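You operate a simulated robot arm through the tools that you are given. There is no shell and no other tool.

Carry out the task below with a simulated two-armed robot. There is one attempt and no reset: what you move stays moved.

Task
Slide the watering can aside, wipe its water mark off the sofa table, then slide it back.
Fine: aside to the table's free end; red pad, put back; no spill. What is to be rubbed or washed off counts as gone when no trace of it is left.

Only the result counts: the job must be done as asked and must still hold three seconds after the hand-in. Knocking over, shifting, dropping, spilling or breaking anything else fails it.

Robot
Two 7-joint arms with two-finger parallel grippers on one trunk that stands fixed in place. Base frame: the origin is at the foot of the trunk, x ahead of it, y to its left, z up; the work surface is at about z = 660. Readings come in mm, rad, newtons and seconds.
The left shoulder is at [62, 195, 979], the right one opposite. With the tool pointing down near the work surface each hand reaches from about 260 to 700 mm from the base axis, measured 20 degrees to its own side. Payload 1.57 kg a hand.
Tool frame (each hand has its own): the origin (TCP) lies between the finger pads and is the grasp point; the fingertips stand 30 mm ahead of it; z points along the fingers, y is the line along which they close. Largest opening 110 mm; finger width 24, thickness 12; the body of the gripper, 48 by 112 mm, starts 78 mm behind the TCP.
Orientation is told as [roll, pitch, yaw] about the base's x, y, z axes, in that order, counted from this pose: with the fingers straight down and closing along the base's y, the tool's x points along the base's -x, its y along +y and its z along -z.

Tools
- The arms move only by the tool apply_moves. It takes "left_commands", "right_commands" or both (then of equal length, played together; a hand with none holds still); each is a list of rows, each an object of numbers (a shift or turn left out is 0, a gripper value left out holds the last): "gripper": the closure, from 0 (fully open) to 1 (shut); "x", "y", "z": the shift along the tool's x, y, z in cm; "wx", "wy", "wz": the turn, a rotation vector about the tool's x, y, z in rad. In form: [{"gripper": .., "x": .., "y": .., "z": .., "wx": .., "wy": .., "wz": ..}, ...]. A call has 1 to 20 rows; each row is the pose to reach, as a shift and turn from the pose commanded when the call began, along the tool's axes at that moment. Each row takes 0.2 s and may step no farther than 50 mm and 0.15 rad from the row before; otherwise, or with a gripper value out of range, the whole call is refused. Where a pose cannot be reached the arm comes as near as it can. A force on the tool above 40 N (or 10 N above the force at the start of the call, whichever is more), or a blocked arm, ends the call early, and 0.2 s more pass. Each finger travels about 72 mm/s and halts on what it meets, pressing with about 28 N; the grip force reading is that of the motor and also rises with nothing between the fingers. The clock runs only during rows and for 0.2 s after the last one: add rows that repeat a pose to give the fingers time. The reply holds the time, the measured pose of the TCP, the force on the tool along the base axes, the opening and the grip force, in the units named above and with some noise, with the torque about the TCP (base axes, N m) and any sound that the robot's microphone picked up, and new pictures: "pictures" is both (left out), scene, wrist or none (wrist: the cameras of the hands that moved).
- Cameras (640 x 400 px; columns grow to the right, rows downward): "scene" is now at [84.1, -48.1, 1553.8]; the picture's right is [-0.57, -0.82, -0.00], its down [-0.66, 0.46, -0.59] and it looks along [0.49, -0.34, -0.81] (base axes); focal length 356 px, centre (320, 200). "left" rides on the left gripper at [70, -16, -142] in its tool frame; the picture's right is [0.23, 0.97, 0.00], its down [-0.86, 0.20, -0.48] and it looks along [-0.47, 0.11, 0.88] (tool axes); focal length 222 px, centre (320, 200). "right" rides on the right gripper at [70, 16, -141] in its tool frame; the picture's right is [-0.23, 0.97, 0.00], its down [-0.86, -0.20, -0.48] and it looks along [-0.47, -0.11, 0.88] (tool axes); focal length 222 px, centre (320, 200). There is no depth. A picture from a camera that has moved, and an enlarged one, comes with that camera's place and axes in the base frame and with its lens. The place of the scene camera against the robot may be out by one fixed shift of up to 12 mm in any direction.
- slide_trunk(by): slides the trunk up (or, below 0, down) by that many mm; the arms and the scene camera ride with it, the base frame stays. It gives what a move gives, with no picture.
- head_to(pan, tilt): turns the head with the scene camera to pan (to the left, within 1.501 rad either way) and tilt (down, from -0.506 to 1.204), counted from straight ahead of the robot. It gives what a move gives, and a new picture of the scene camera.
- enlarge(camera, box): a new picture of the part [left, top, right, bottom] of that camera's present view, enlarged. The clock stands still meanwhile.
- sign_off(): hands the job in; it is judged then, once.

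Nothing tells you positions but the pictures and the camera data. Unless the task says otherwise, let go and move clear before handing in.

The tools are called after ">>>" by a JSON object that holds its "name" and its "arguments". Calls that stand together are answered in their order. apply_moves: Moves the arms, as the interface text tells. Its arguments: {"type":"object","properties":{"left_commands":{"type":"array","items":{"type":"object","properties":{"gripper":{"type":"number"},"x":{"type":"number"},"y":{"type":"number"},"z":{"type":"number"},"wx":{"type":"number"},"wy":{"type":"number"},"wz":{"type":"number"}}}},"right_commands":{"type":"array","items":{"type":"object","properties":{"gripper":{"type":"number"},"x":{"type":"number"},"y":{"type":"number"},"z":{"type":"number"},"wx":{"type":"number"},"wy":{"type":"number"},"wz":{"type":"number"}}}},"pictures":{"type":"string","enum":["both","scene","wrist","none"]}},"required":[]} The other tools are called the same way: slide_trunk (by) slides the trunk up or down; head_to (pan, tilt) turns the head that bears the scene camera; enlarge (camera, box) takes an enlarged picture of a part of a camera's view; sign_off () hands the job in.

At the start:

```text
time: 0.0
left_position: [448.5, -33.4, 963.7]
left_orientation: [-0.001, -0.002, 0.001]
left_wrist_force: [0.0, 0.7, -0.3]
left_wrist_torque: [-0.01, 0.01, -0.01]
left_width: 110.1
left_finger_force: 0.1
right_position: [397.9, -490.5, 936.6]
right_orientation: [-0.002, 0.002, -0.001]
right_wrist_force: [0.2, 0.7, -1.3]
right_wrist_torque: [-0.01, 0.04, 0.03]
right_width: 110.2
right_finger_force: 0.0
trunk travel left (down, up): [-575.0, 415.0]
head pan, tilt: [-0.607, 0.935]
```

scene: 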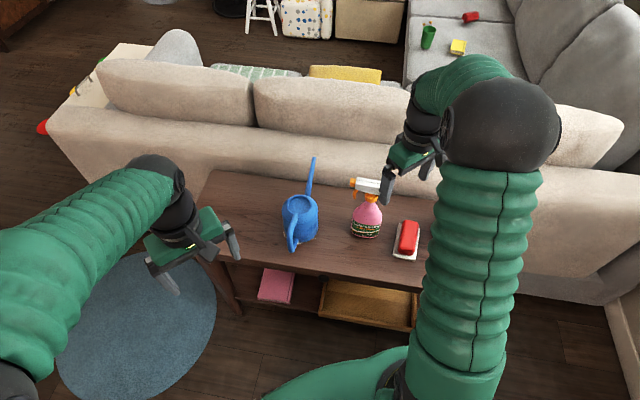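
right: 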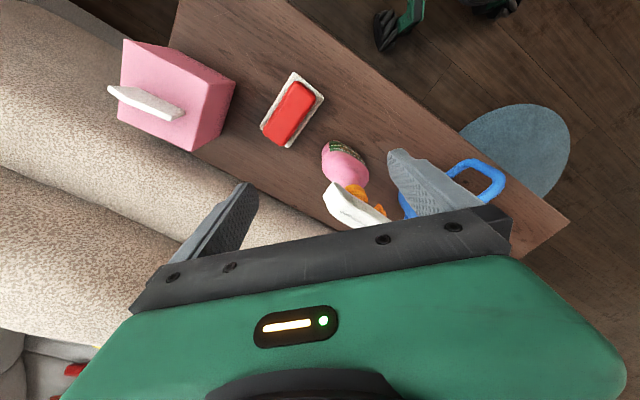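
left: 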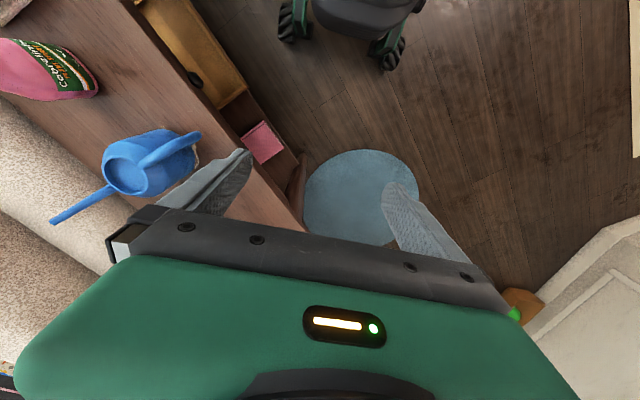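

I see the sofa table with the blue watering can near its left end, a pink spray bottle in the middle, a red pad on a white dish to the right, and a pink tissue box beyond (behind the right arm). I'll take closer views before moving anything.

>>> {"name": "enlarge", "arguments": {"camera": "scene", "box": [180, 140, 340, 260]}}

>>> {"name": "enlarge", "arguments": {"camera": "scene", "box": [320, 160, 480, 300]}}

>>> {"name": "enlarge", "arguments": {"camera": "left", "box": [0, 60, 320, 260]}}

>>> {"name": "enlarge", "arguments": {"camera": "right", "box": [80, 20, 400, 220]}}

```text
3.33 times, centred on (260, 200) of scene
camera zoom: at [84.1, -48.1, 1553.8], right [-0.57, -0.82, 0.0], down [-0.66, 0.46, -0.59], along [0.49, -0.34, -0.81], focal length 1185 px, centre (520, 200)
```

zoom: 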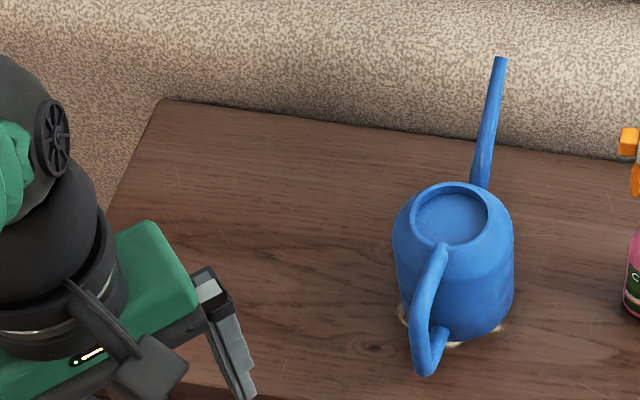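

```text
2.86 times, centred on (400, 230) of scene
camera zoom: at [84.1, -48.1, 1553.8], right [-0.57, -0.82, 0.0], down [-0.66, 0.46, -0.59], along [0.49, -0.34, -0.81], focal length 1016 px, centre (91, 114)
```

zoom: 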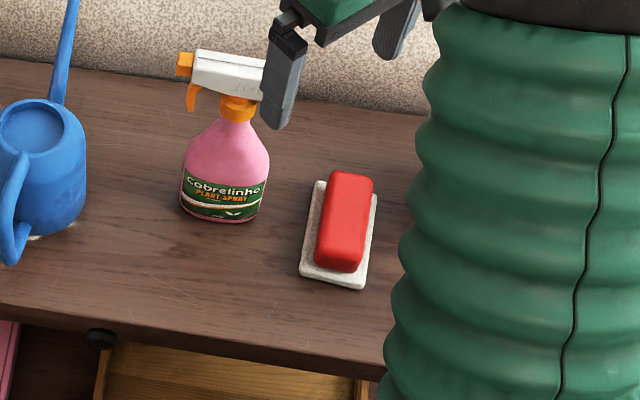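

```text
2.00 times, centred on (160, 160) of left
camera zoom: at [379.4, -49.6, 1105.1], right [-0.23, 0.97, 0.0], down [0.86, 0.2, 0.48], along [0.47, 0.11, -0.88], focal length 444 px, centre (640, 280)
```

zoom: 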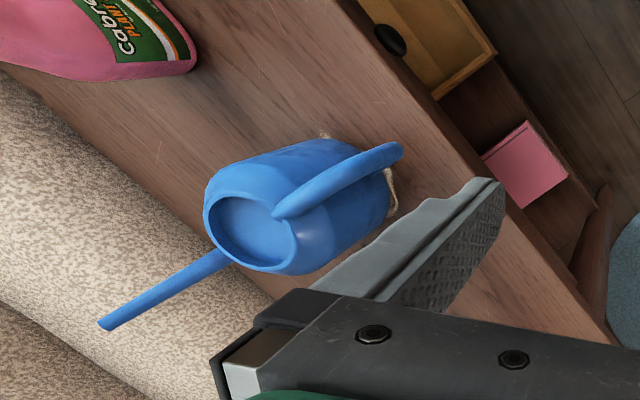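

```text
2.00 times, centred on (240, 120) of right
camera zoom: at [327.8, -475.4, 1077.7], right [0.23, 0.97, 0.0], down [0.86, -0.2, 0.48], along [0.46, -0.11, -0.88], focal length 444 px, centre (480, 360)
```

zoom: 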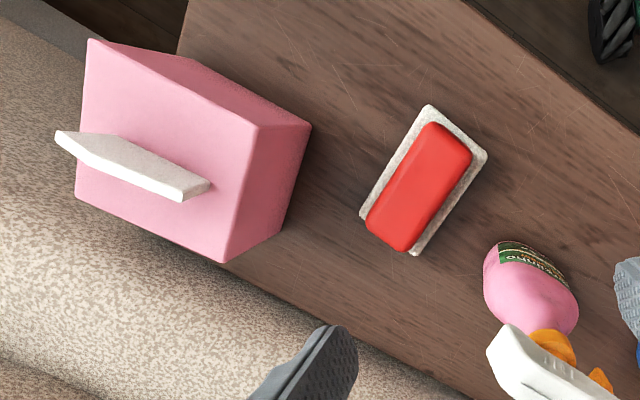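

The table runs diagonally at about 45° in the base frame. Its free end is the far left one, with the can at about [581, -324], the handle toward the robot, and the pad at about [364, -538]. The left hand suits the can handle, so I'll first turn it in place to line up with the handle and look again.

>>> {"name": "apply_moves", "arguments": {"left_commands": [{"wz": 0.15}, {"wz": 0.3}, {"wz": 0.45}, {"wz": 0.6}, {"wz": 0.75}, {"wz": 0.9}], "pictures": "both"}}

```text
time: 1.4
left_position: [449.3, -31.9, 964.7]
left_orientation: [0.0, 0.0, -0.902]
left_wrist_force: [-1.1, 1.0, 0.0]
left_wrist_torque: [0.03, -0.01, -0.05]
left_width: 110.2
left_finger_force: 0.1
right_position: [397.0, -491.3, 937.0]
right_orientation: [-0.002, 0.0, 0.0]
right_wrist_force: [0.0, 0.4, -0.2]
right_wrist_torque: [0.0, 0.03, 0.03]
right_width: 110.2
right_finger_force: 0.1
trunk travel left (down, up): [-575.0, 415.0]
head pan, tilt: [-0.607, 0.935]
camera scene: at [84.2, -47.9, 1553.8], right [-0.57, -0.82, 0.0], down [-0.66, 0.46, -0.59], along [0.49, -0.34, -0.81], focal length 356 px, centre (320, 200)
camera left: at [392.2, 12.3, 1106.1], right [0.62, 0.78, 0.0], down [0.69, -0.55, 0.48], along [0.37, -0.3, -0.88], focal length 222 px, centre (320, 200)
```

scene: 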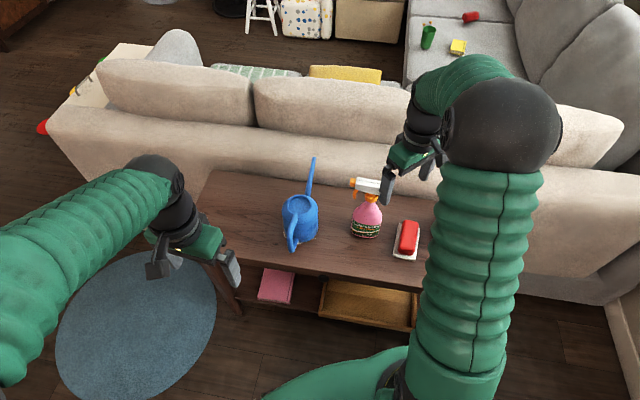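
left: 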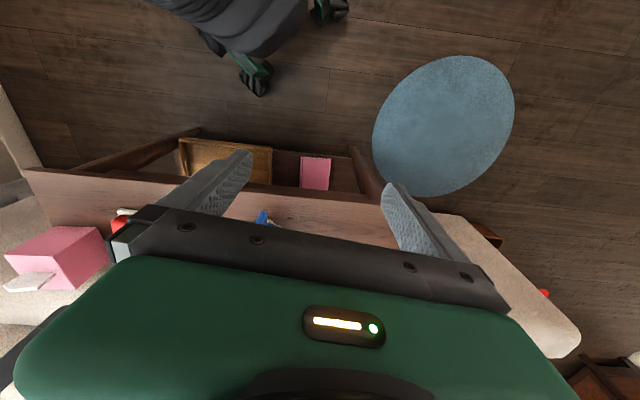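

The wrist camera is now blocked by the gripper, so the can isn't visible in this pose. I'll turn back to yaw 0 and move the hand closer over the table, still well above everything, to get a clean look at the handle.

>>> {"name": "apply_moves", "arguments": {"left_commands": [{"x": -3, "y": -0.45, "z": 0.5, "wz": -0.15, "gripper": 0.5}, {"x": -6, "y": -0.9, "z": 1.5, "wz": -0.3}, {"x": -9, "y": -1.35, "z": 2.5, "wz": -0.45}, {"x": -12, "y": -1.8, "z": 3.5, "wz": -0.6}, {"x": -15, "y": -2.25, "z": 4.5, "wz": -0.75}, {"x": -18, "y": -2.7, "z": 5.5, "wz": -0.9}], "pictures": "both"}}

```text
time: 3.0
left_position: [587.2, -127.7, 925.5]
left_orientation: [-0.017, -0.022, 0.134]
left_wrist_force: [0.1, -0.9, 0.7]
left_wrist_torque: [-0.01, 0.0, -0.01]
left_width: 55.0
left_finger_force: 0.0
right_position: [393.6, -488.6, 935.6]
right_orientation: [-0.002, -0.001, 0.0]
right_wrist_force: [-0.4, -0.6, 0.0]
right_wrist_torque: [0.01, -0.01, -0.03]
right_width: 110.2
right_finger_force: 0.1
trunk travel left (down, up): [-575.0, 415.0]
head pan, tilt: [-0.607, 0.935]
stopped in row 6 (left hand): the arm was blocked; the commanded pose is now the measured one
camera scene: at [83.3, -48.9, 1550.8], right [-0.57, -0.82, 0.0], down [-0.66, 0.46, -0.59], along [0.49, -0.34, -0.81], focal length 356 px, centre (320, 200)
camera left: at [517.7, -151.0, 1065.7], right [-0.35, 0.94, -0.02], down [0.81, 0.32, 0.49], along [0.47, 0.16, -0.87], focal length 222 px, centre (320, 200)
```

scene: 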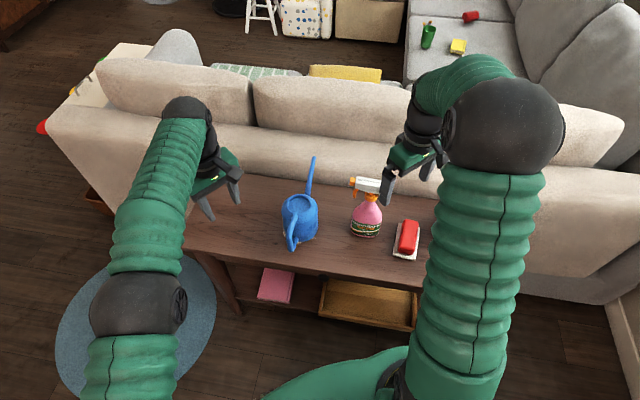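
left: 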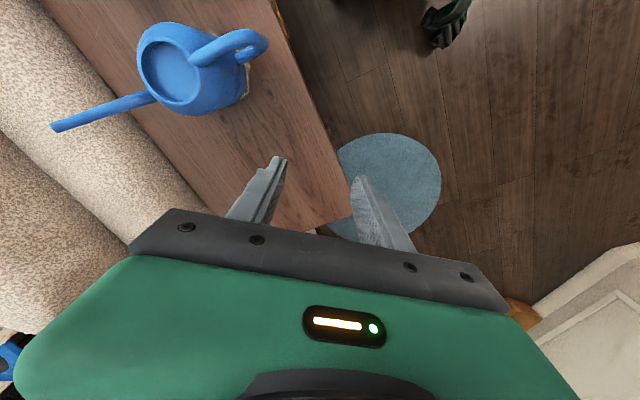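

The left arm stopped at its reach limit with the hand clear of everything, but the view of the can and its handle is good. I'll enlarge both views to fix the handle's position.

>>> {"name": "enlarge", "arguments": {"camera": "left", "box": [40, 10, 296, 170]}}

>>> {"name": "enlarge", "arguments": {"camera": "scene", "box": [260, 150, 340, 260]}}

```text
2.50 times, centred on (168, 90) of left
camera zoom: at [517.7, -151.0, 1065.7], right [-0.35, 0.94, -0.02], down [0.81, 0.32, 0.49], along [0.47, 0.16, -0.87], focal length 555 px, centre (700, 475)
```

zoom: 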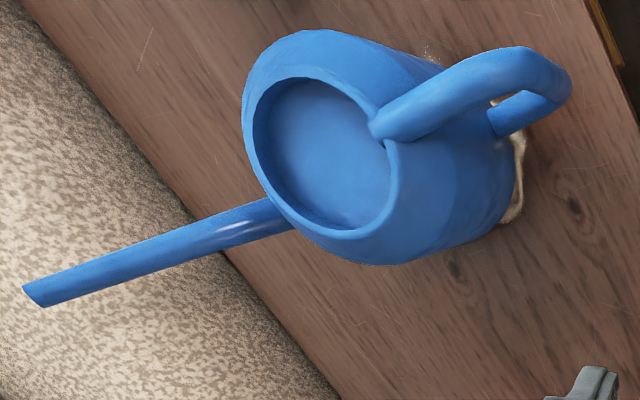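

```text
3.64 times, centred on (300, 205) of scene
camera zoom: at [83.3, -48.9, 1550.8], right [-0.57, -0.82, 0.0], down [-0.66, 0.46, -0.59], along [0.49, -0.34, -0.81], focal length 1293 px, centre (393, 182)
```

zoom: 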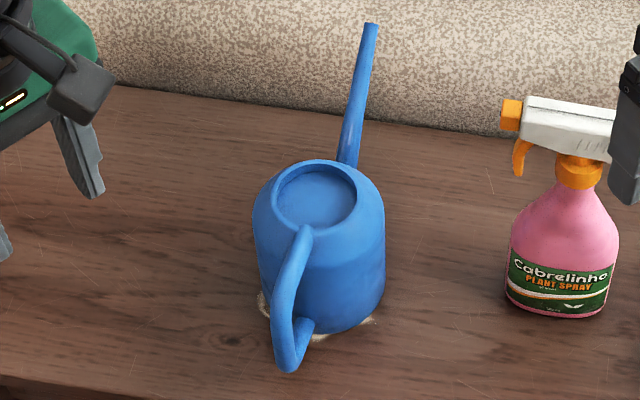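

Triangulating the two views puts the can's axis at [580, -323], its rim at z≈769, and its handle sticking out toward [-0.69, 0.73] with a tube about 21 mm thick. I'll back the left hand off and yaw it to match the handle plane, staying high.

>>> {"name": "apply_moves", "arguments": {"left_commands": [{"x": 1.6, "y": -0.7, "z": 0.3, "wz": 0.135}, {"x": 3.3, "y": -1.4, "z": 0.6, "wz": 0.27}, {"x": 4.9, "y": -2.0, "z": 1.0, "wz": 0.405}, {"x": 6.5, "y": -2.7, "z": 1.4, "wz": 0.54}, {"x": 8.2, "y": -3.4, "z": 1.8, "wz": 0.675}, {"x": 9.8, "y": -4.0, "z": 2.1, "wz": 0.81}, {"x": 11.4, "y": -4.7, "z": 2.5, "wz": 0.948}, {"x": 11.4, "y": -4.7, "z": 2.5, "wz": 0.948}], "pictures": "none"}}

```text
time: 5.0
left_position: [520.7, -134.0, 892.3]
left_orientation: [0.01, -0.008, -0.698]
left_wrist_force: [-0.3, -0.2, 0.2]
left_wrist_torque: [0.02, 0.0, 0.02]
left_width: 55.0
left_finger_force: 0.1
right_position: [394.3, -488.7, 940.9]
right_orientation: [-0.005, -0.001, 0.001]
right_wrist_force: [0.1, 0.1, -0.4]
right_wrist_torque: [-0.04, 0.0, -0.01]
right_width: 110.4
right_finger_force: 0.0
trunk travel left (down, up): [-575.0, 415.0]
head pan, tilt: [-0.607, 0.935]
stopped in row 8 (left hand): the arm was blocked; the commanded pose is now the measured one
```

The left arm was blocked again while moving toward -y. I'll look at the scene to see what limits it.

>>> {"name": "head_to", "arguments": {"pan": -0.3, "tilt": 1.1}}

```text
time: 5.8
left_position: [519.9, -138.0, 894.2]
left_orientation: [0.01, -0.014, -0.706]
left_wrist_force: [-0.7, 0.3, 0.7]
left_wrist_torque: [-0.02, -0.02, -0.01]
left_width: 55.0
left_finger_force: 0.0
right_position: [394.9, -488.5, 940.0]
right_orientation: [-0.003, -0.002, -0.001]
right_wrist_force: [-0.5, -0.3, 0.0]
right_wrist_torque: [-0.02, -0.03, -0.04]
right_width: 110.2
right_finger_force: 0.1
trunk travel left (down, up): [-575.0, 415.0]
head pan, tilt: [-0.3, 1.1]
camera scene: at [84.5, -25.4, 1543.1], right [-0.3, -0.96, 0.0], down [-0.85, 0.26, -0.45], along [0.43, -0.13, -0.89], focal length 356 px, centre (320, 200)
```

scene: 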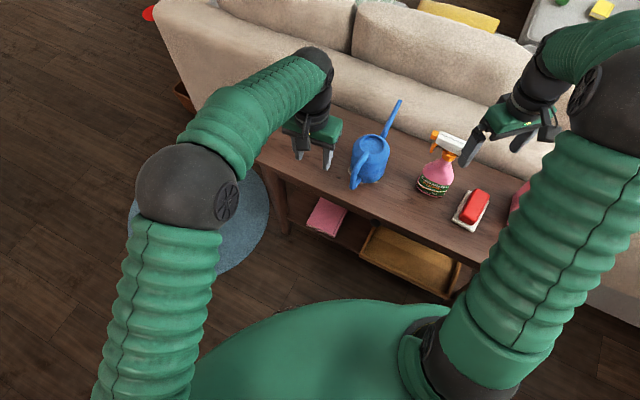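

The left arm seems to hit its own joint limit when reaching across the middle, so the right hand will do everything. I'll park the left arm back and out of the way, and turn the right hand in place to test that yaw.

>>> {"name": "apply_moves", "arguments": {"left_commands": [{"x": 3.5, "y": 1.1, "z": -1}, {"x": 7, "y": 2.2, "z": -2}, {"x": 10.5, "y": 3.3, "z": -3}, {"x": 14, "y": 4.4, "z": -4}, {"x": 17.5, "y": 5.5, "z": -5}, {"x": 21, "y": 6.6, "z": -6}], "right_commands": [{"z": -1, "wz": 0.14}, {"z": -2, "wz": 0.28}, {"z": -3, "wz": 0.42}, {"z": -4, "wz": 0.56}, {"z": -5, "wz": 0.7}, {"z": -5, "wz": 0.84}], "pictures": "both"}}

```text
time: 7.2
left_position: [397.7, 51.6, 949.7]
left_orientation: [0.008, -0.016, -0.712]
left_wrist_force: [-0.5, -0.5, -0.2]
left_wrist_torque: [-0.03, -0.02, -0.01]
left_width: 55.0
left_finger_force: 0.1
right_position: [393.4, -485.9, 990.9]
right_orientation: [0.0, -0.005, -0.842]
right_wrist_force: [-0.1, 0.5, -0.5]
right_wrist_torque: [0.02, 0.03, 0.0]
right_width: 109.9
right_finger_force: 0.0
trunk travel left (down, up): [-575.0, 415.0]
head pan, tilt: [-0.3, 1.1]
camera scene: at [82.1, -21.7, 1542.8], right [-0.3, -0.96, 0.0], down [-0.85, 0.26, -0.45], along [0.43, -0.13, -0.89], focal length 356 px, centre (320, 200)
camera right: at [357.8, -423.1, 1132.1], right [0.88, 0.48, 0.0], down [0.42, -0.77, 0.48], along [0.23, -0.42, -0.88], focal length 222 px, centre (320, 200)
camera left: at [331.9, 84.5, 1090.4], right [0.46, 0.89, 0.01], down [0.77, -0.41, 0.49], along [0.44, -0.22, -0.87], focal length 222 px, centre (320, 200)
```

scene: 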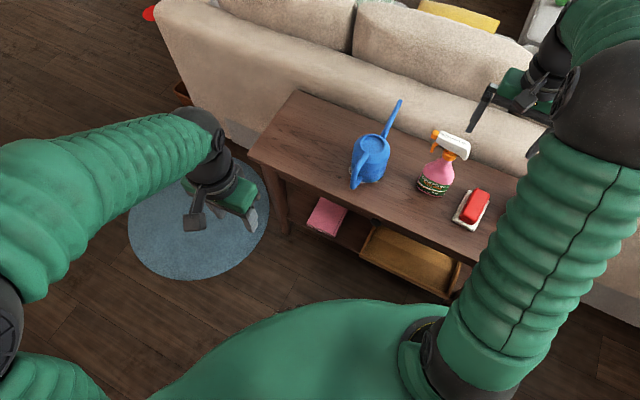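
right: 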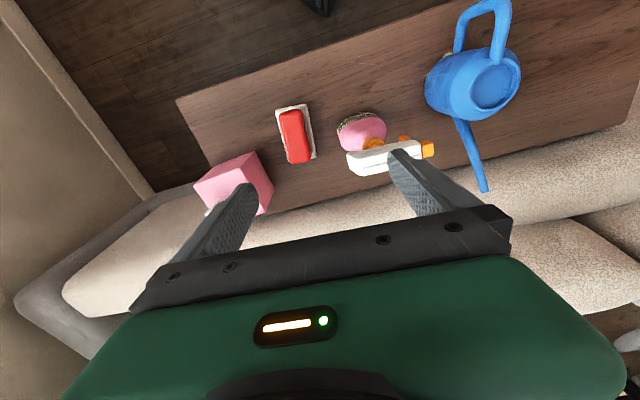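
left: 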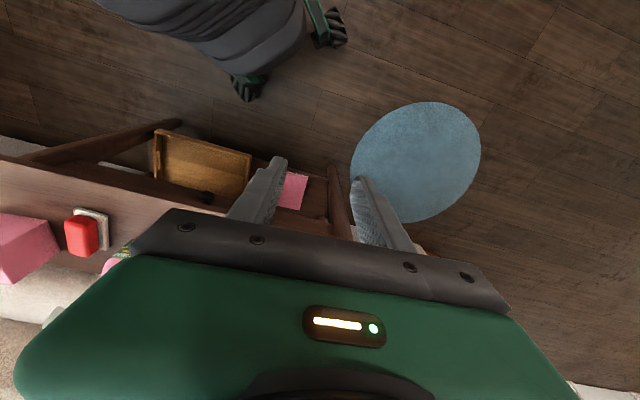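

The right hand takes that yaw without trouble. I'll carry it high over to the handle side of the can at about [482, -219, 940].

>>> {"name": "apply_moves", "arguments": {"right_commands": [{"x": 1.75, "y": 3.05, "z": 0}, {"x": 3.5, "y": 6.1, "z": 0}, {"x": 5.25, "y": 9.15, "z": 0}, {"x": 7.0, "y": 12.2, "z": 1}, {"x": 8.75, "y": 15.25, "z": 2}, {"x": 10.5, "y": 18.3, "z": 3}, {"x": 12.25, "y": 21.35, "z": 4}, {"x": 14, "y": 24.4, "z": 5}], "pictures": "both"}}

```text
time: 9.0
left_position: [399.4, 50.8, 949.6]
left_orientation: [0.009, -0.014, -0.712]
left_wrist_force: [-0.7, 0.9, 0.0]
left_wrist_torque: [0.02, 0.02, 0.0]
left_width: 55.0
left_finger_force: 0.1
right_position: [482.7, -218.9, 939.2]
right_orientation: [-0.001, -0.004, -0.839]
right_wrist_force: [0.0, -0.3, 0.9]
right_wrist_torque: [-0.03, -0.04, 0.02]
right_width: 110.1
right_finger_force: 0.0
trunk travel left (down, up): [-575.0, 415.0]
head pan, tilt: [-0.3, 1.1]
camera scene: at [85.0, -21.3, 1542.7], right [-0.3, -0.96, 0.0], down [-0.85, 0.26, -0.45], along [0.43, -0.13, -0.89], focal length 356 px, centre (320, 200)
camera right: at [447.3, -155.2, 1080.9], right [0.88, 0.48, 0.0], down [0.42, -0.77, 0.48], along [0.23, -0.42, -0.88], focal length 222 px, centre (320, 200)
```

scene: 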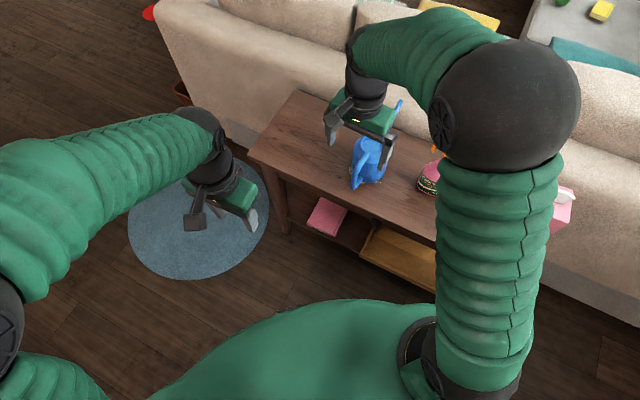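
right: 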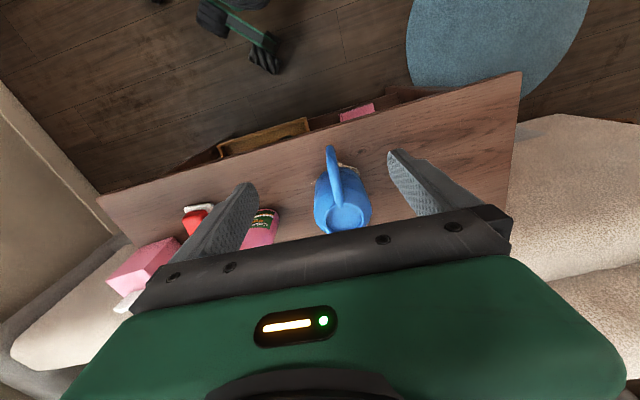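

The right arm reaches here exactly, with the handle between its fingers in the wrist view. I'll enlarge that view for alignment, then tilt the fingers toward the handle and clear the left arm further out.

>>> {"name": "enlarge", "arguments": {"camera": "right", "box": [264, 130, 408, 240]}}

>>> {"name": "apply_moves", "arguments": {"left_commands": [{"x": 2.7, "y": 1.6}, {"x": 5.4, "y": 3.2}, {"x": 8.1, "y": 4.8}, {"x": 10.8, "y": 6.4}, {"x": 13.5, "y": 8}], "right_commands": [{"wy": -0.12, "gripper": 0.3}, {"wy": -0.24}, {"wy": -0.36}, {"wy": -0.48}, {"wy": -0.6}], "pictures": "both"}}

```text
3.64 times, centred on (336, 185) of right
camera zoom: at [447.3, -155.2, 1080.9], right [0.88, 0.48, 0.0], down [0.42, -0.77, 0.48], along [0.23, -0.42, -0.88], focal length 808 px, centre (262, 254)
```

zoom: 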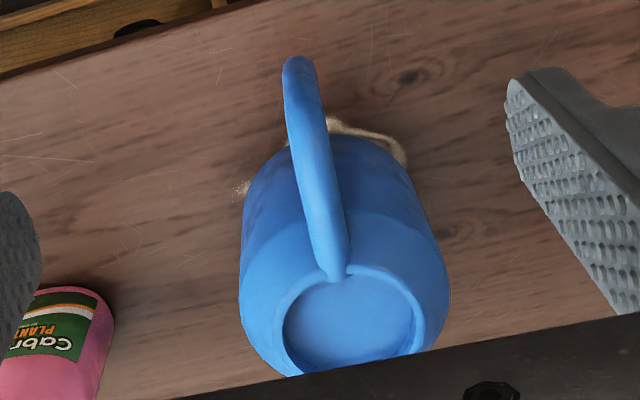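

```text
time: 10.4
left_position: [350.4, 198.6, 950.8]
left_orientation: [0.01, -0.016, -0.713]
left_wrist_force: [-0.6, 0.8, -0.9]
left_wrist_torque: [0.01, 0.02, 0.01]
left_width: 55.0
left_finger_force: 0.0
right_position: [481.2, -257.8, 946.9]
right_orientation: [0.036, -0.606, -0.953]
right_wrist_force: [0.6, 0.0, 0.1]
right_wrist_torque: [-0.01, 0.0, 0.01]
right_width: 76.9
right_finger_force: 0.1
trunk travel left (down, up): [-575.0, 415.0]
head pan, tilt: [-0.3, 1.1]
stopped in row 5 (right hand): the arm was blocked; the commanded pose is now the measured one
camera scene: at [83.8, -22.5, 1542.6], right [-0.3, -0.96, 0.0], down [-0.85, 0.26, -0.45], along [0.43, -0.13, -0.89], focal length 356 px, centre (320, 200)
camera right: at [409.8, -139.3, 1024.3], right [0.89, 0.43, 0.16], down [0.07, -0.48, 0.87], along [0.45, -0.77, -0.46], focal length 222 px, centre (320, 200)
camera left: at [284.5, 231.4, 1091.3], right [0.46, 0.89, 0.01], down [0.77, -0.41, 0.49], along [0.44, -0.22, -0.87], focal length 222 px, centre (320, 200)
```

scene: 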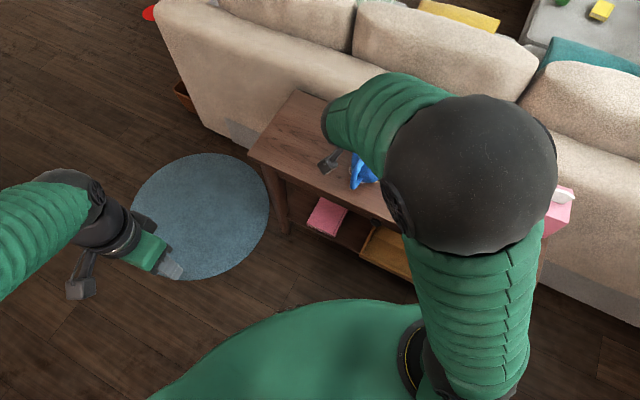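
right: 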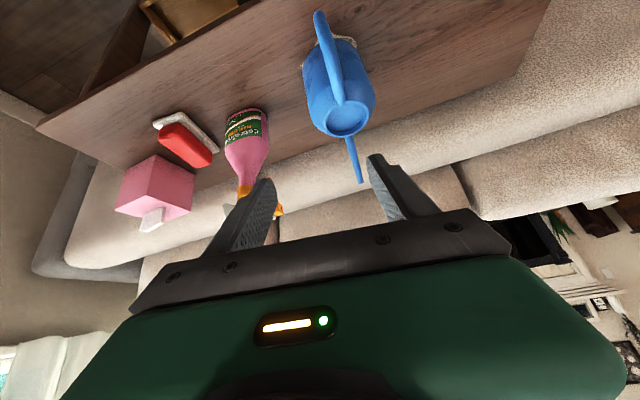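
left: 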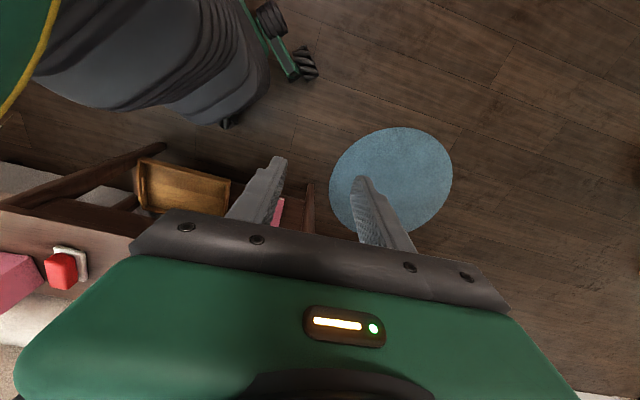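

Tilting this way runs into the wrist's limit, so I'll grasp the handle with the tool vertical instead. I'll undo the tilt now.

>>> {"name": "apply_moves", "arguments": {"right_commands": [{"wy": 0.12}, {"wy": 0.24}, {"wy": 0.36}, {"wy": 0.48}, {"wy": 0.6}], "pictures": "none"}}

```text
time: 11.6
left_position: [351.1, 197.9, 951.6]
left_orientation: [0.009, -0.014, -0.712]
left_wrist_force: [0.7, 0.8, 0.2]
left_wrist_torque: [0.01, 0.02, -0.02]
left_width: 55.0
left_finger_force: 0.0
right_position: [482.8, -249.5, 945.5]
right_orientation: [0.026, 0.0, -0.916]
right_wrist_force: [0.5, 0.4, 0.6]
right_wrist_torque: [0.02, 0.0, -0.01]
right_width: 77.0
right_finger_force: 0.2
trunk travel left (down, up): [-575.0, 415.0]
head pan, tilt: [-0.3, 1.1]
```

>>> {"name": "apply_moves", "arguments": {"right_commands": [{"x": -1.2, "y": 1.0, "z": 2.5, "wz": -0.025, "wx": 0.008}, {"x": -2.4, "y": 2.1, "z": 5.5, "wz": -0.05, "wx": 0.016}, {"x": -3.6, "y": 3.16, "z": 8.5, "wz": -0.076, "wx": 0.026}, {"x": -3.63, "y": 3.16, "z": 11.5, "wz": -0.076, "wx": 0.026}, {"x": -3.63, "y": 3.16, "z": 11.5, "wz": -0.076, "wx": 0.026}], "pictures": "both"}}

>>> {"name": "enlarge", "arguments": {"camera": "right", "box": [220, 80, 420, 240]}}

```text
time: 12.8
left_position: [349.9, 198.4, 950.8]
left_orientation: [0.009, -0.014, -0.713]
left_wrist_force: [0.8, -0.5, -0.9]
left_wrist_torque: [0.0, -0.01, -0.02]
left_width: 55.1
left_finger_force: 0.0
right_position: [530.7, -260.3, 831.2]
right_orientation: [0.001, -0.006, -0.84]
right_wrist_force: [0.5, 0.1, 0.2]
right_wrist_torque: [0.0, -0.04, 0.01]
right_width: 77.1
right_finger_force: 0.1
trunk travel left (down, up): [-575.0, 415.0]
head pan, tilt: [-0.3, 1.1]
camera scene: at [83.6, -22.2, 1542.7], right [-0.3, -0.96, 0.0], down [-0.85, 0.26, -0.45], along [0.43, -0.13, -0.89], focal length 356 px, centre (320, 200)
camera right: at [495.8, -197.0, 972.5], right [0.88, 0.48, 0.0], down [0.42, -0.77, 0.48], along [0.23, -0.42, -0.87], focal length 222 px, centre (320, 200)
```

scene: 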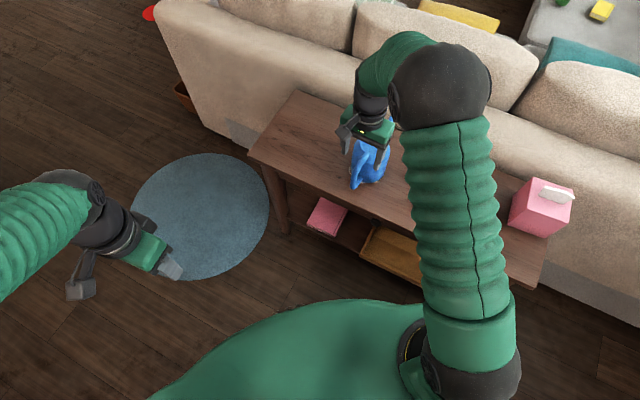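
right: 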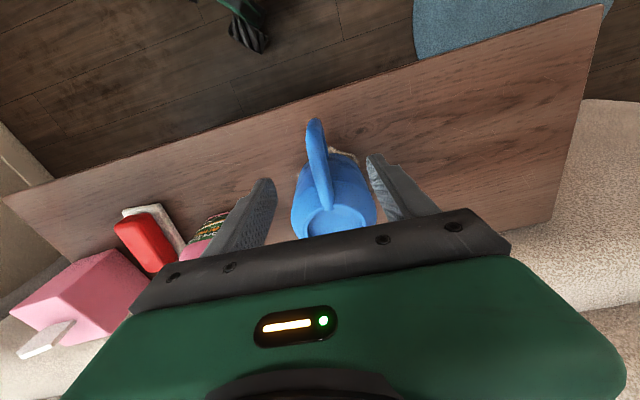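

```text
2.50 times, centred on (320, 160) of right
camera zoom: at [495.8, -197.0, 972.5], right [0.88, 0.48, 0.0], down [0.42, -0.77, 0.48], along [0.23, -0.42, -0.87], focal length 555 px, centre (320, 300)
```

zoom: 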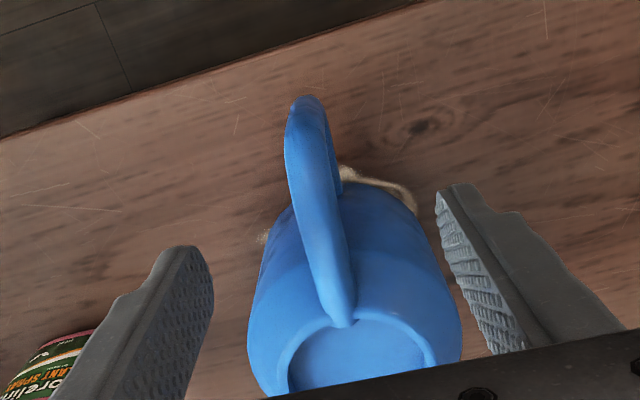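

The handle sits 3 mm off-centre between the fingers, with the yaw matching. I'll shift by that and lower straight down around the handle with the fingers open.

>>> {"name": "apply_moves", "arguments": {"right_commands": [{"y": -0.32, "z": 1.5}, {"y": -0.32, "z": 4}, {"y": -0.32, "z": 6.5}, {"y": -0.32, "z": 9}, {"y": -0.32, "z": 10.5}, {"y": -0.32, "z": 11.2}, {"y": -0.32, "z": 11.2}], "pictures": "both"}}

>>> {"name": "enlarge", "arguments": {"camera": "right", "box": [220, 80, 420, 240]}}

>>> {"name": "enlarge", "arguments": {"camera": "scene", "box": [320, 80, 420, 200]}}

```text
time: 14.4
left_position: [349.0, 198.0, 951.0]
left_orientation: [0.009, -0.015, -0.711]
left_wrist_force: [0.0, -0.4, 0.4]
left_wrist_torque: [0.01, -0.03, 0.0]
left_width: 55.3
left_finger_force: 0.2
right_position: [527.8, -263.1, 719.3]
right_orientation: [-0.001, -0.006, -0.844]
right_wrist_force: [0.3, 0.7, 0.2]
right_wrist_torque: [0.01, -0.02, 0.01]
right_width: 77.0
right_finger_force: 0.1
trunk travel left (down, up): [-575.0, 415.0]
head pan, tilt: [-0.3, 1.1]
camera scene: at [84.4, -22.3, 1542.7], right [-0.3, -0.96, 0.0], down [-0.85, 0.26, -0.45], along [0.43, -0.13, -0.89], focal length 356 px, centre (320, 200)
camera right: at [493.4, -199.6, 861.0], right [0.88, 0.48, 0.0], down [0.42, -0.77, 0.48], along [0.23, -0.42, -0.87], focal length 222 px, centre (320, 200)
```

scene: 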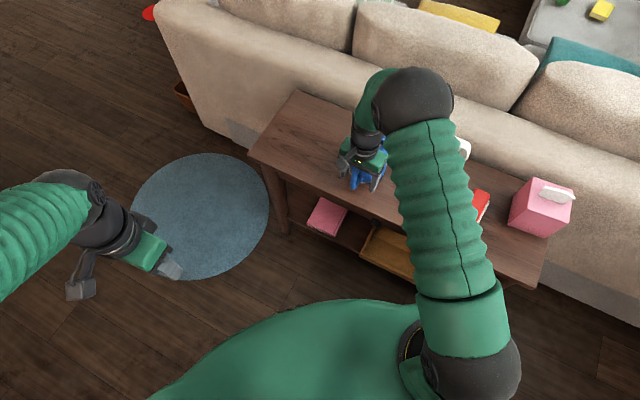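
right: 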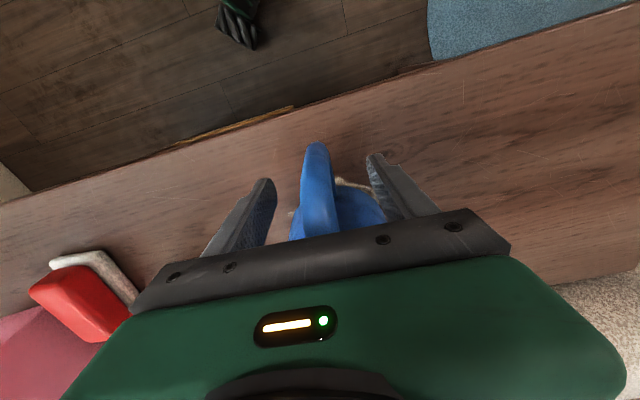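

```text
2.50 times, centred on (320, 160) of right
camera zoom: at [493.4, -199.6, 861.0], right [0.88, 0.48, 0.0], down [0.42, -0.77, 0.48], along [0.23, -0.42, -0.87], focal length 555 px, centre (320, 300)
```

zoom: 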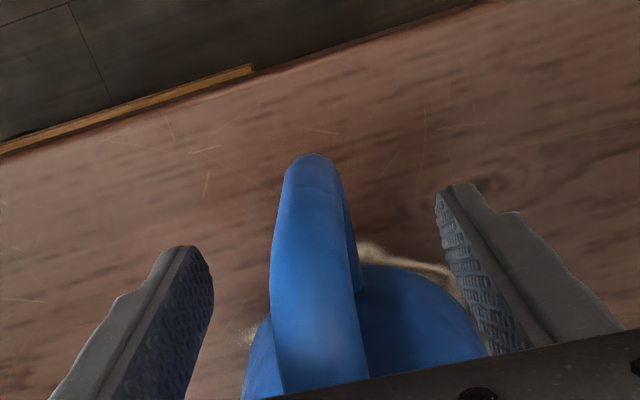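

```text
3.33 times, centred on (370, 140) of scene
camera zoom: at [84.4, -22.3, 1542.7], right [-0.3, -0.96, 0.0], down [-0.85, 0.26, -0.45], along [0.43, -0.13, -0.89], focal length 1185 px, centre (153, 400)
```

zoom: 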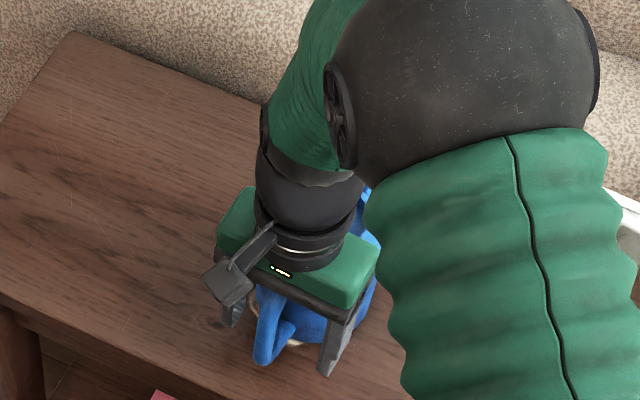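

The handle is centred between the open fingers to within about 2 mm, with the tips well clear of the body and table. I'll close on it now.

>>> {"name": "apply_moves", "arguments": {"right_commands": [{"gripper": 0.6}, {"gripper": 0.7}, {"gripper": 0.8}, {"gripper": 0.9}, {"gripper": 0.9}, {"gripper": 0.9}], "pictures": "both"}}

>>> {"name": "enlarge", "arguments": {"camera": "right", "box": [220, 80, 420, 240]}}

>>> {"name": "enlarge", "arguments": {"camera": "scene", "box": [320, 80, 420, 200]}}

```text
time: 15.8
left_position: [350.0, 197.9, 951.1]
left_orientation: [0.009, -0.013, -0.713]
left_wrist_force: [0.3, 0.3, -0.3]
left_wrist_torque: [0.01, -0.01, -0.04]
left_width: 55.3
left_finger_force: 0.0
right_position: [528.8, -263.6, 719.6]
right_orientation: [0.0, -0.007, -0.841]
right_wrist_force: [2.0, 1.0, 1.0]
right_wrist_torque: [-0.14, 0.03, 0.16]
right_width: 15.2
right_finger_force: 28.3
trunk travel left (down, up): [-575.0, 415.0]
head pan, tilt: [-0.3, 1.1]
camera scene: at [84.6, -21.8, 1542.7], right [-0.3, -0.96, 0.0], down [-0.85, 0.26, -0.45], along [0.43, -0.13, -0.89], focal length 356 px, centre (320, 200)
camera right: at [493.6, -199.3, 861.2], right [0.88, 0.48, 0.0], down [0.42, -0.77, 0.48], along [0.23, -0.42, -0.87], focal length 222 px, centre (320, 200)
```

scene: 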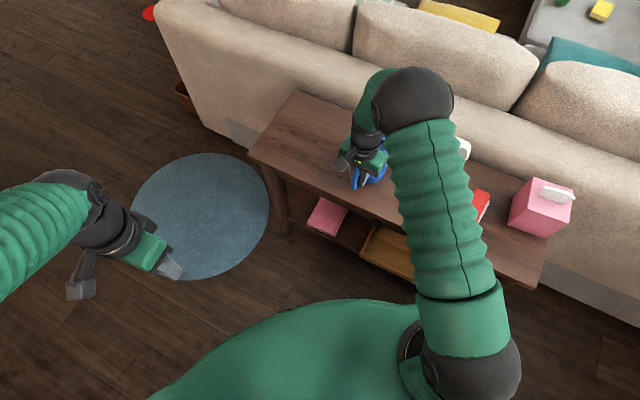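
right: 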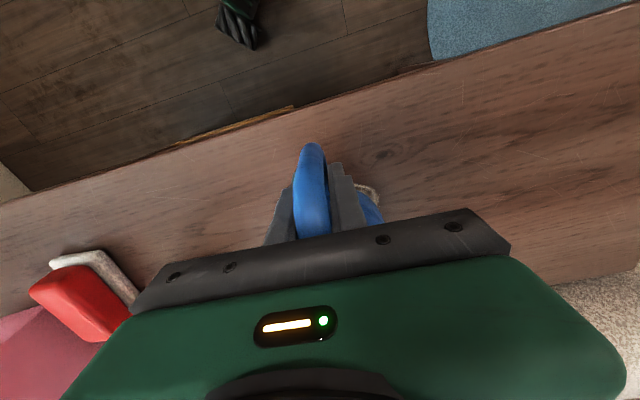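

```text
2.50 times, centred on (320, 160) of right
camera zoom: at [493.6, -199.3, 861.2], right [0.88, 0.48, 0.0], down [0.42, -0.77, 0.48], along [0.23, -0.42, -0.87], focal length 555 px, centre (320, 300)
```

zoom: 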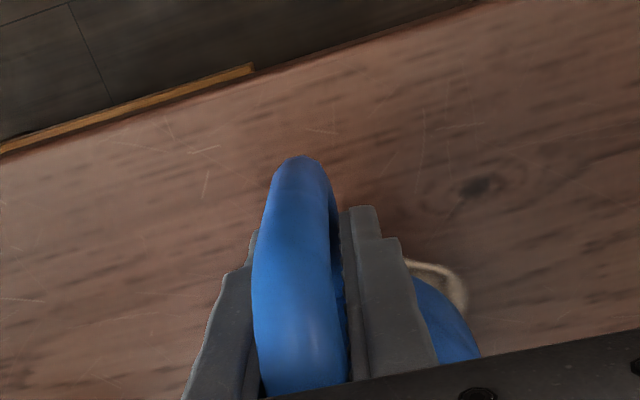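

```text
3.33 times, centred on (370, 140) of scene
camera zoom: at [84.6, -21.8, 1542.7], right [-0.3, -0.96, 0.0], down [-0.85, 0.26, -0.45], along [0.43, -0.13, -0.89], focal length 1185 px, centre (153, 400)
```

zoom: 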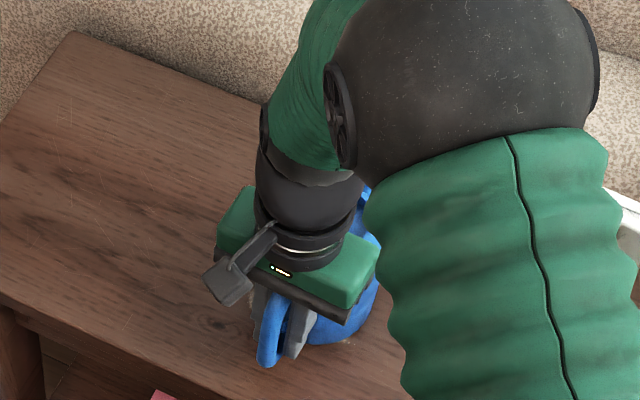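

The handle is held with 28 N on it. I'll slide the can slowly along the table's long axis toward the free end, 120 mm first, checking the pose on the way.

>>> {"name": "apply_moves", "arguments": {"right_commands": [{"x": 0.03, "y": 0.4}, {"x": 0.1, "y": 1.2}, {"x": 0.17, "y": 2.2}, {"x": 0.25, "y": 3.2}, {"x": 0.33, "y": 4.2}, {"x": 0.41, "y": 5.2}, {"x": 0.49, "y": 6.2}, {"x": 0.57, "y": 7.2}, {"x": 0.65, "y": 8.2}, {"x": 0.73, "y": 9.2}, {"x": 0.81, "y": 10.2}, {"x": 0.88, "y": 11.1}, {"x": 0.93, "y": 11.7}, {"x": 0.95, "y": 12.0}], "pictures": "both"}}

```text
time: 18.8
left_position: [349.3, 198.4, 952.0]
left_orientation: [0.01, -0.015, -0.712]
left_wrist_force: [0.3, 0.9, -0.3]
left_wrist_torque: [-0.04, 0.02, -0.04]
left_width: 55.1
left_finger_force: 0.0
right_position: [613.1, -174.8, 720.4]
right_orientation: [-0.002, -0.009, -0.844]
right_wrist_force: [-1.8, -2.4, 4.3]
right_wrist_torque: [0.04, -0.25, -0.22]
right_width: 15.7
right_finger_force: 27.9
trunk travel left (down, up): [-575.0, 415.0]
head pan, tilt: [-0.3, 1.1]
camera scene: at [83.1, -22.3, 1542.8], right [-0.3, -0.96, 0.0], down [-0.85, 0.26, -0.45], along [0.43, -0.13, -0.89], focal length 356 px, centre (320, 200)
camera right: at [577.8, -111.9, 861.2], right [0.88, 0.48, 0.0], down [0.42, -0.77, 0.48], along [0.23, -0.43, -0.87], focal length 222 px, centre (320, 200)
```

scene: 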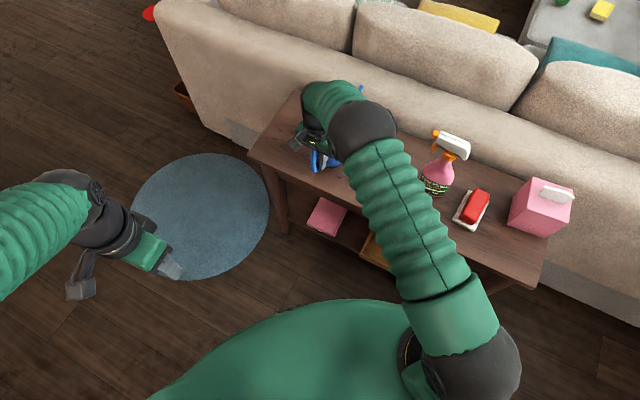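
right: 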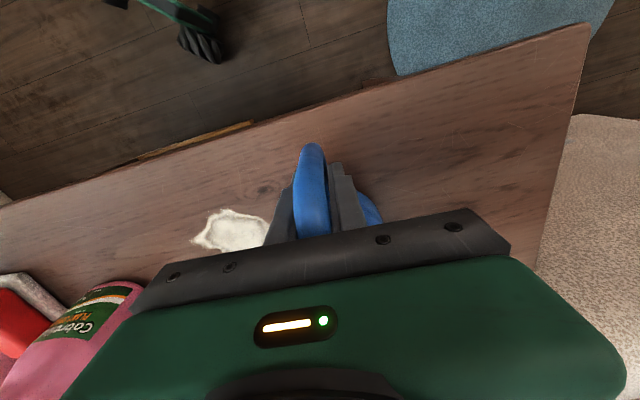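

The can slid cleanly and the whitish water mark is showing behind it. I'll continue toward the free end in a smaller stretch, since this is near the arm's reach limit.

>>> {"name": "apply_moves", "arguments": {"right_commands": [{"x": 0.03, "y": 0.4}, {"x": 0.08, "y": 1.1}, {"x": 0.16, "y": 2.0}, {"x": 0.23, "y": 2.9}, {"x": 0.28, "y": 3.6}, {"x": 0.31, "y": 4.0}], "pictures": "none"}}

```text
time: 20.2
left_position: [350.1, 198.2, 950.0]
left_orientation: [0.008, -0.014, -0.713]
left_wrist_force: [0.5, 0.5, -0.8]
left_wrist_torque: [0.02, -0.01, -0.01]
left_width: 54.8
left_finger_force: 0.0
right_position: [639.8, -145.1, 720.2]
right_orientation: [0.0, -0.006, -0.844]
right_wrist_force: [-0.2, 0.1, 0.0]
right_wrist_torque: [0.14, 0.0, -0.1]
right_width: 15.4
right_finger_force: 28.6
trunk travel left (down, up): [-575.0, 415.0]
head pan, tilt: [-0.3, 1.1]
```

>>> {"name": "apply_moves", "arguments": {"right_commands": [{"x": 0.03, "y": 0.4}, {"x": 0.08, "y": 1.0}, {"x": 0.14, "y": 1.8}, {"x": 0.2, "y": 2.5}, {"x": 0.23, "y": 2.8}], "pictures": "both"}}

```text
time: 21.4
left_position: [351.0, 198.8, 949.9]
left_orientation: [0.008, -0.014, -0.712]
left_wrist_force: [0.3, -0.1, 0.4]
left_wrist_torque: [0.0, 0.0, 0.01]
left_width: 55.1
left_finger_force: 0.0
right_position: [659.7, -125.3, 719.3]
right_orientation: [-0.001, -0.008, -0.843]
right_wrist_force: [-1.2, -1.7, -1.0]
right_wrist_torque: [0.04, -0.07, -0.16]
right_width: 15.6
right_finger_force: 27.5
trunk travel left (down, up): [-575.0, 415.0]
head pan, tilt: [-0.3, 1.1]
camera scene: at [84.9, -21.9, 1542.7], right [-0.3, -0.96, 0.0], down [-0.85, 0.26, -0.45], along [0.43, -0.13, -0.89], focal length 356 px, centre (320, 200)
camera right: at [625.0, -62.0, 861.3], right [0.88, 0.48, 0.0], down [0.42, -0.77, 0.48], along [0.23, -0.42, -0.87], focal length 222 px, centre (320, 200)
```

scene: 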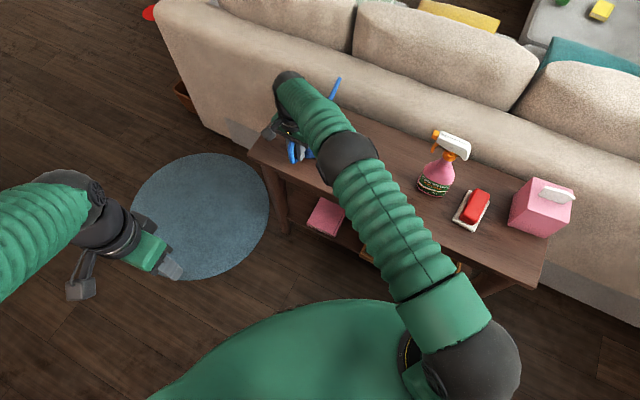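
right: 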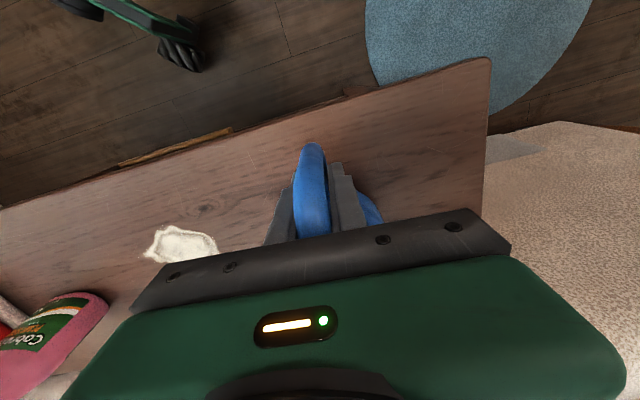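

The can has moved 190 mm and is clear of the mark, standing upright. I'll release the handle and lift straight up.

>>> {"name": "apply_moves", "arguments": {"right_commands": [{"gripper": 0.8}, {"gripper": 0.65}, {"gripper": 0.5}, {"gripper": 0.35}, {"gripper": 0.3}, {"z": -1}, {"z": -3.5}, {"z": -7}, {"z": -10.5}, {"z": -14}, {"z": -18}, {"z": -22}], "pictures": "both"}}

>>> {"name": "enlarge", "arguments": {"camera": "right", "box": [120, 80, 440, 280]}}

```text
time: 24.0
left_position: [349.4, 197.9, 951.4]
left_orientation: [0.008, -0.016, -0.714]
left_wrist_force: [-0.6, -0.3, 1.4]
left_wrist_torque: [-0.01, 0.01, -0.03]
left_width: 55.0
left_finger_force: 0.1
right_position: [658.5, -119.6, 943.5]
right_orientation: [0.001, -0.007, -0.84]
right_wrist_force: [-0.1, -0.1, 0.1]
right_wrist_torque: [0.02, 0.0, -0.02]
right_width: 77.2
right_finger_force: 0.0
trunk travel left (down, up): [-575.0, 415.0]
head pan, tilt: [-0.3, 1.1]
camera scene: at [83.6, -21.4, 1542.7], right [-0.3, -0.96, 0.0], down [-0.85, 0.26, -0.45], along [0.43, -0.13, -0.89], focal length 356 px, centre (320, 200)
camera right: at [622.9, -57.8, 1083.8], right [0.88, 0.48, 0.0], down [0.42, -0.77, 0.48], along [0.23, -0.43, -0.87], focal length 222 px, centre (320, 200)
```

scene: 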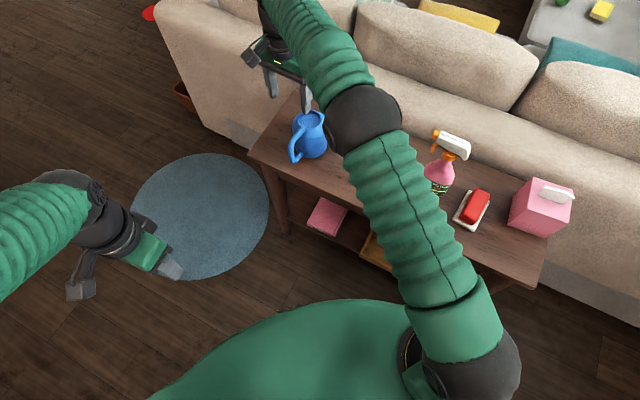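
right: 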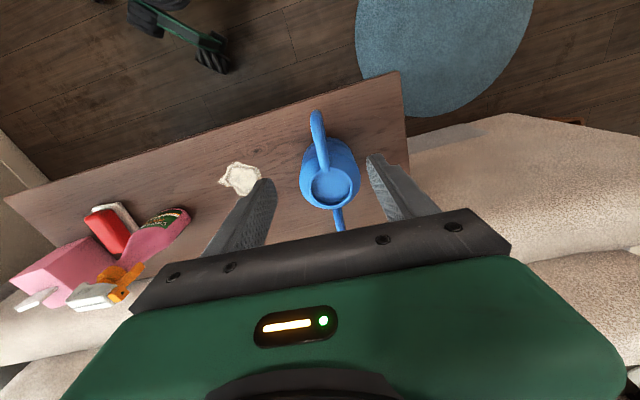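

```text
2.00 times, centred on (280, 180) of right
camera zoom: at [622.9, -57.8, 1083.8], right [0.88, 0.48, 0.0], down [0.42, -0.77, 0.48], along [0.23, -0.43, -0.87], focal length 444 px, centre (400, 240)
```

zoom: 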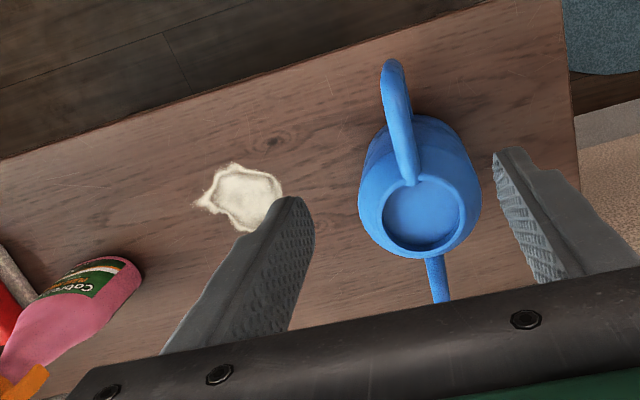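

The can stands at the free end, and the mark is a whitish splotch about 90 mm across with little spikes. I'll move the camera over it to measure it well.

>>> {"name": "apply_moves", "arguments": {"right_commands": [{"x": -2, "y": -3.35}, {"x": -4, "y": -6.7}, {"x": -6, "y": -10.05}, {"x": -8, "y": -13.4}, {"x": -10, "y": -16.75}, {"x": -12, "y": -20.1}], "pictures": "both"}}

>>> {"name": "enlarge", "arguments": {"camera": "right", "box": [260, 40, 420, 140]}}

>>> {"name": "enlarge", "arguments": {"camera": "right", "box": [60, 40, 300, 190]}}

```text
time: 25.4
left_position: [349.6, 195.9, 950.3]
left_orientation: [0.01, -0.014, -0.712]
left_wrist_force: [0.3, -0.2, -0.2]
left_wrist_torque: [0.0, 0.0, 0.04]
left_width: 55.0
left_finger_force: 0.0
right_position: [589.5, -350.7, 942.8]
right_orientation: [0.002, -0.005, -0.84]
right_wrist_force: [-0.3, -0.3, -0.7]
right_wrist_torque: [0.03, -0.04, 0.02]
right_width: 77.2
right_finger_force: 0.0
trunk travel left (down, up): [-575.0, 415.0]
head pan, tilt: [-0.3, 1.1]
camera scene: at [83.9, -24.7, 1542.7], right [-0.3, -0.96, 0.0], down [-0.85, 0.26, -0.45], along [0.43, -0.13, -0.89], focal length 356 px, centre (320, 200)
camera right: at [554.0, -286.7, 1084.1], right [0.88, 0.48, 0.0], down [0.42, -0.77, 0.48], along [0.23, -0.42, -0.88], focal length 222 px, centre (320, 200)
```

scene: 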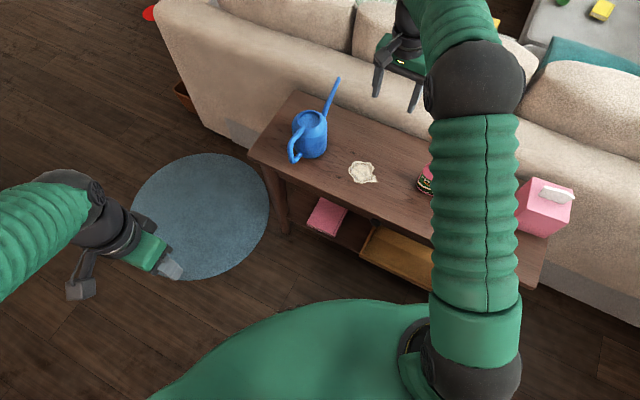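
right: 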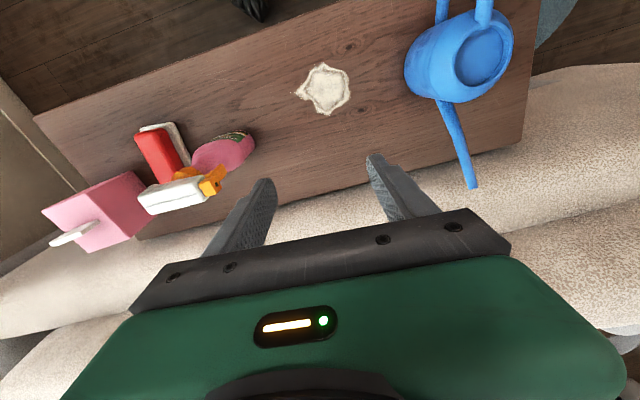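

```text
4.00 times, centred on (340, 90) of right
camera zoom: at [554.0, -286.7, 1084.1], right [0.88, 0.48, 0.0], down [0.42, -0.77, 0.48], along [0.23, -0.42, -0.88], focal length 888 px, centre (240, 640)
```

zoom: 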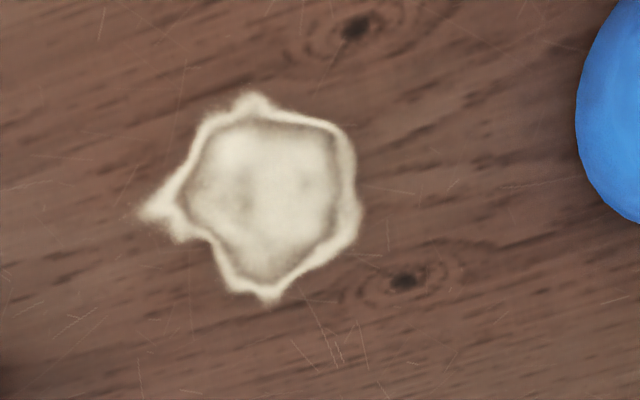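

```text
2.67 times, centred on (180, 115) of right
camera zoom: at [554.0, -286.7, 1084.1], right [0.88, 0.48, 0.0], down [0.42, -0.77, 0.48], along [0.23, -0.42, -0.88], focal length 592 px, centre (693, 427)
```

zoom: 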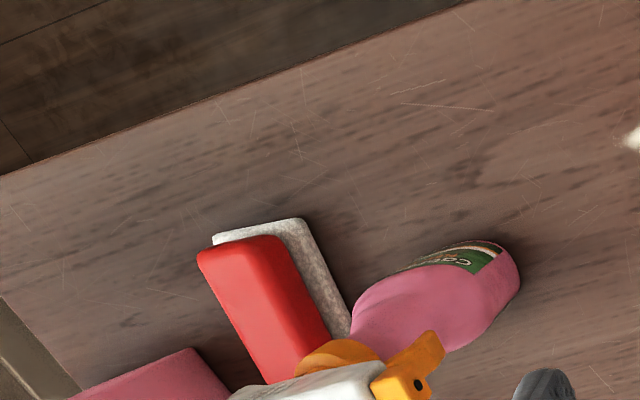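

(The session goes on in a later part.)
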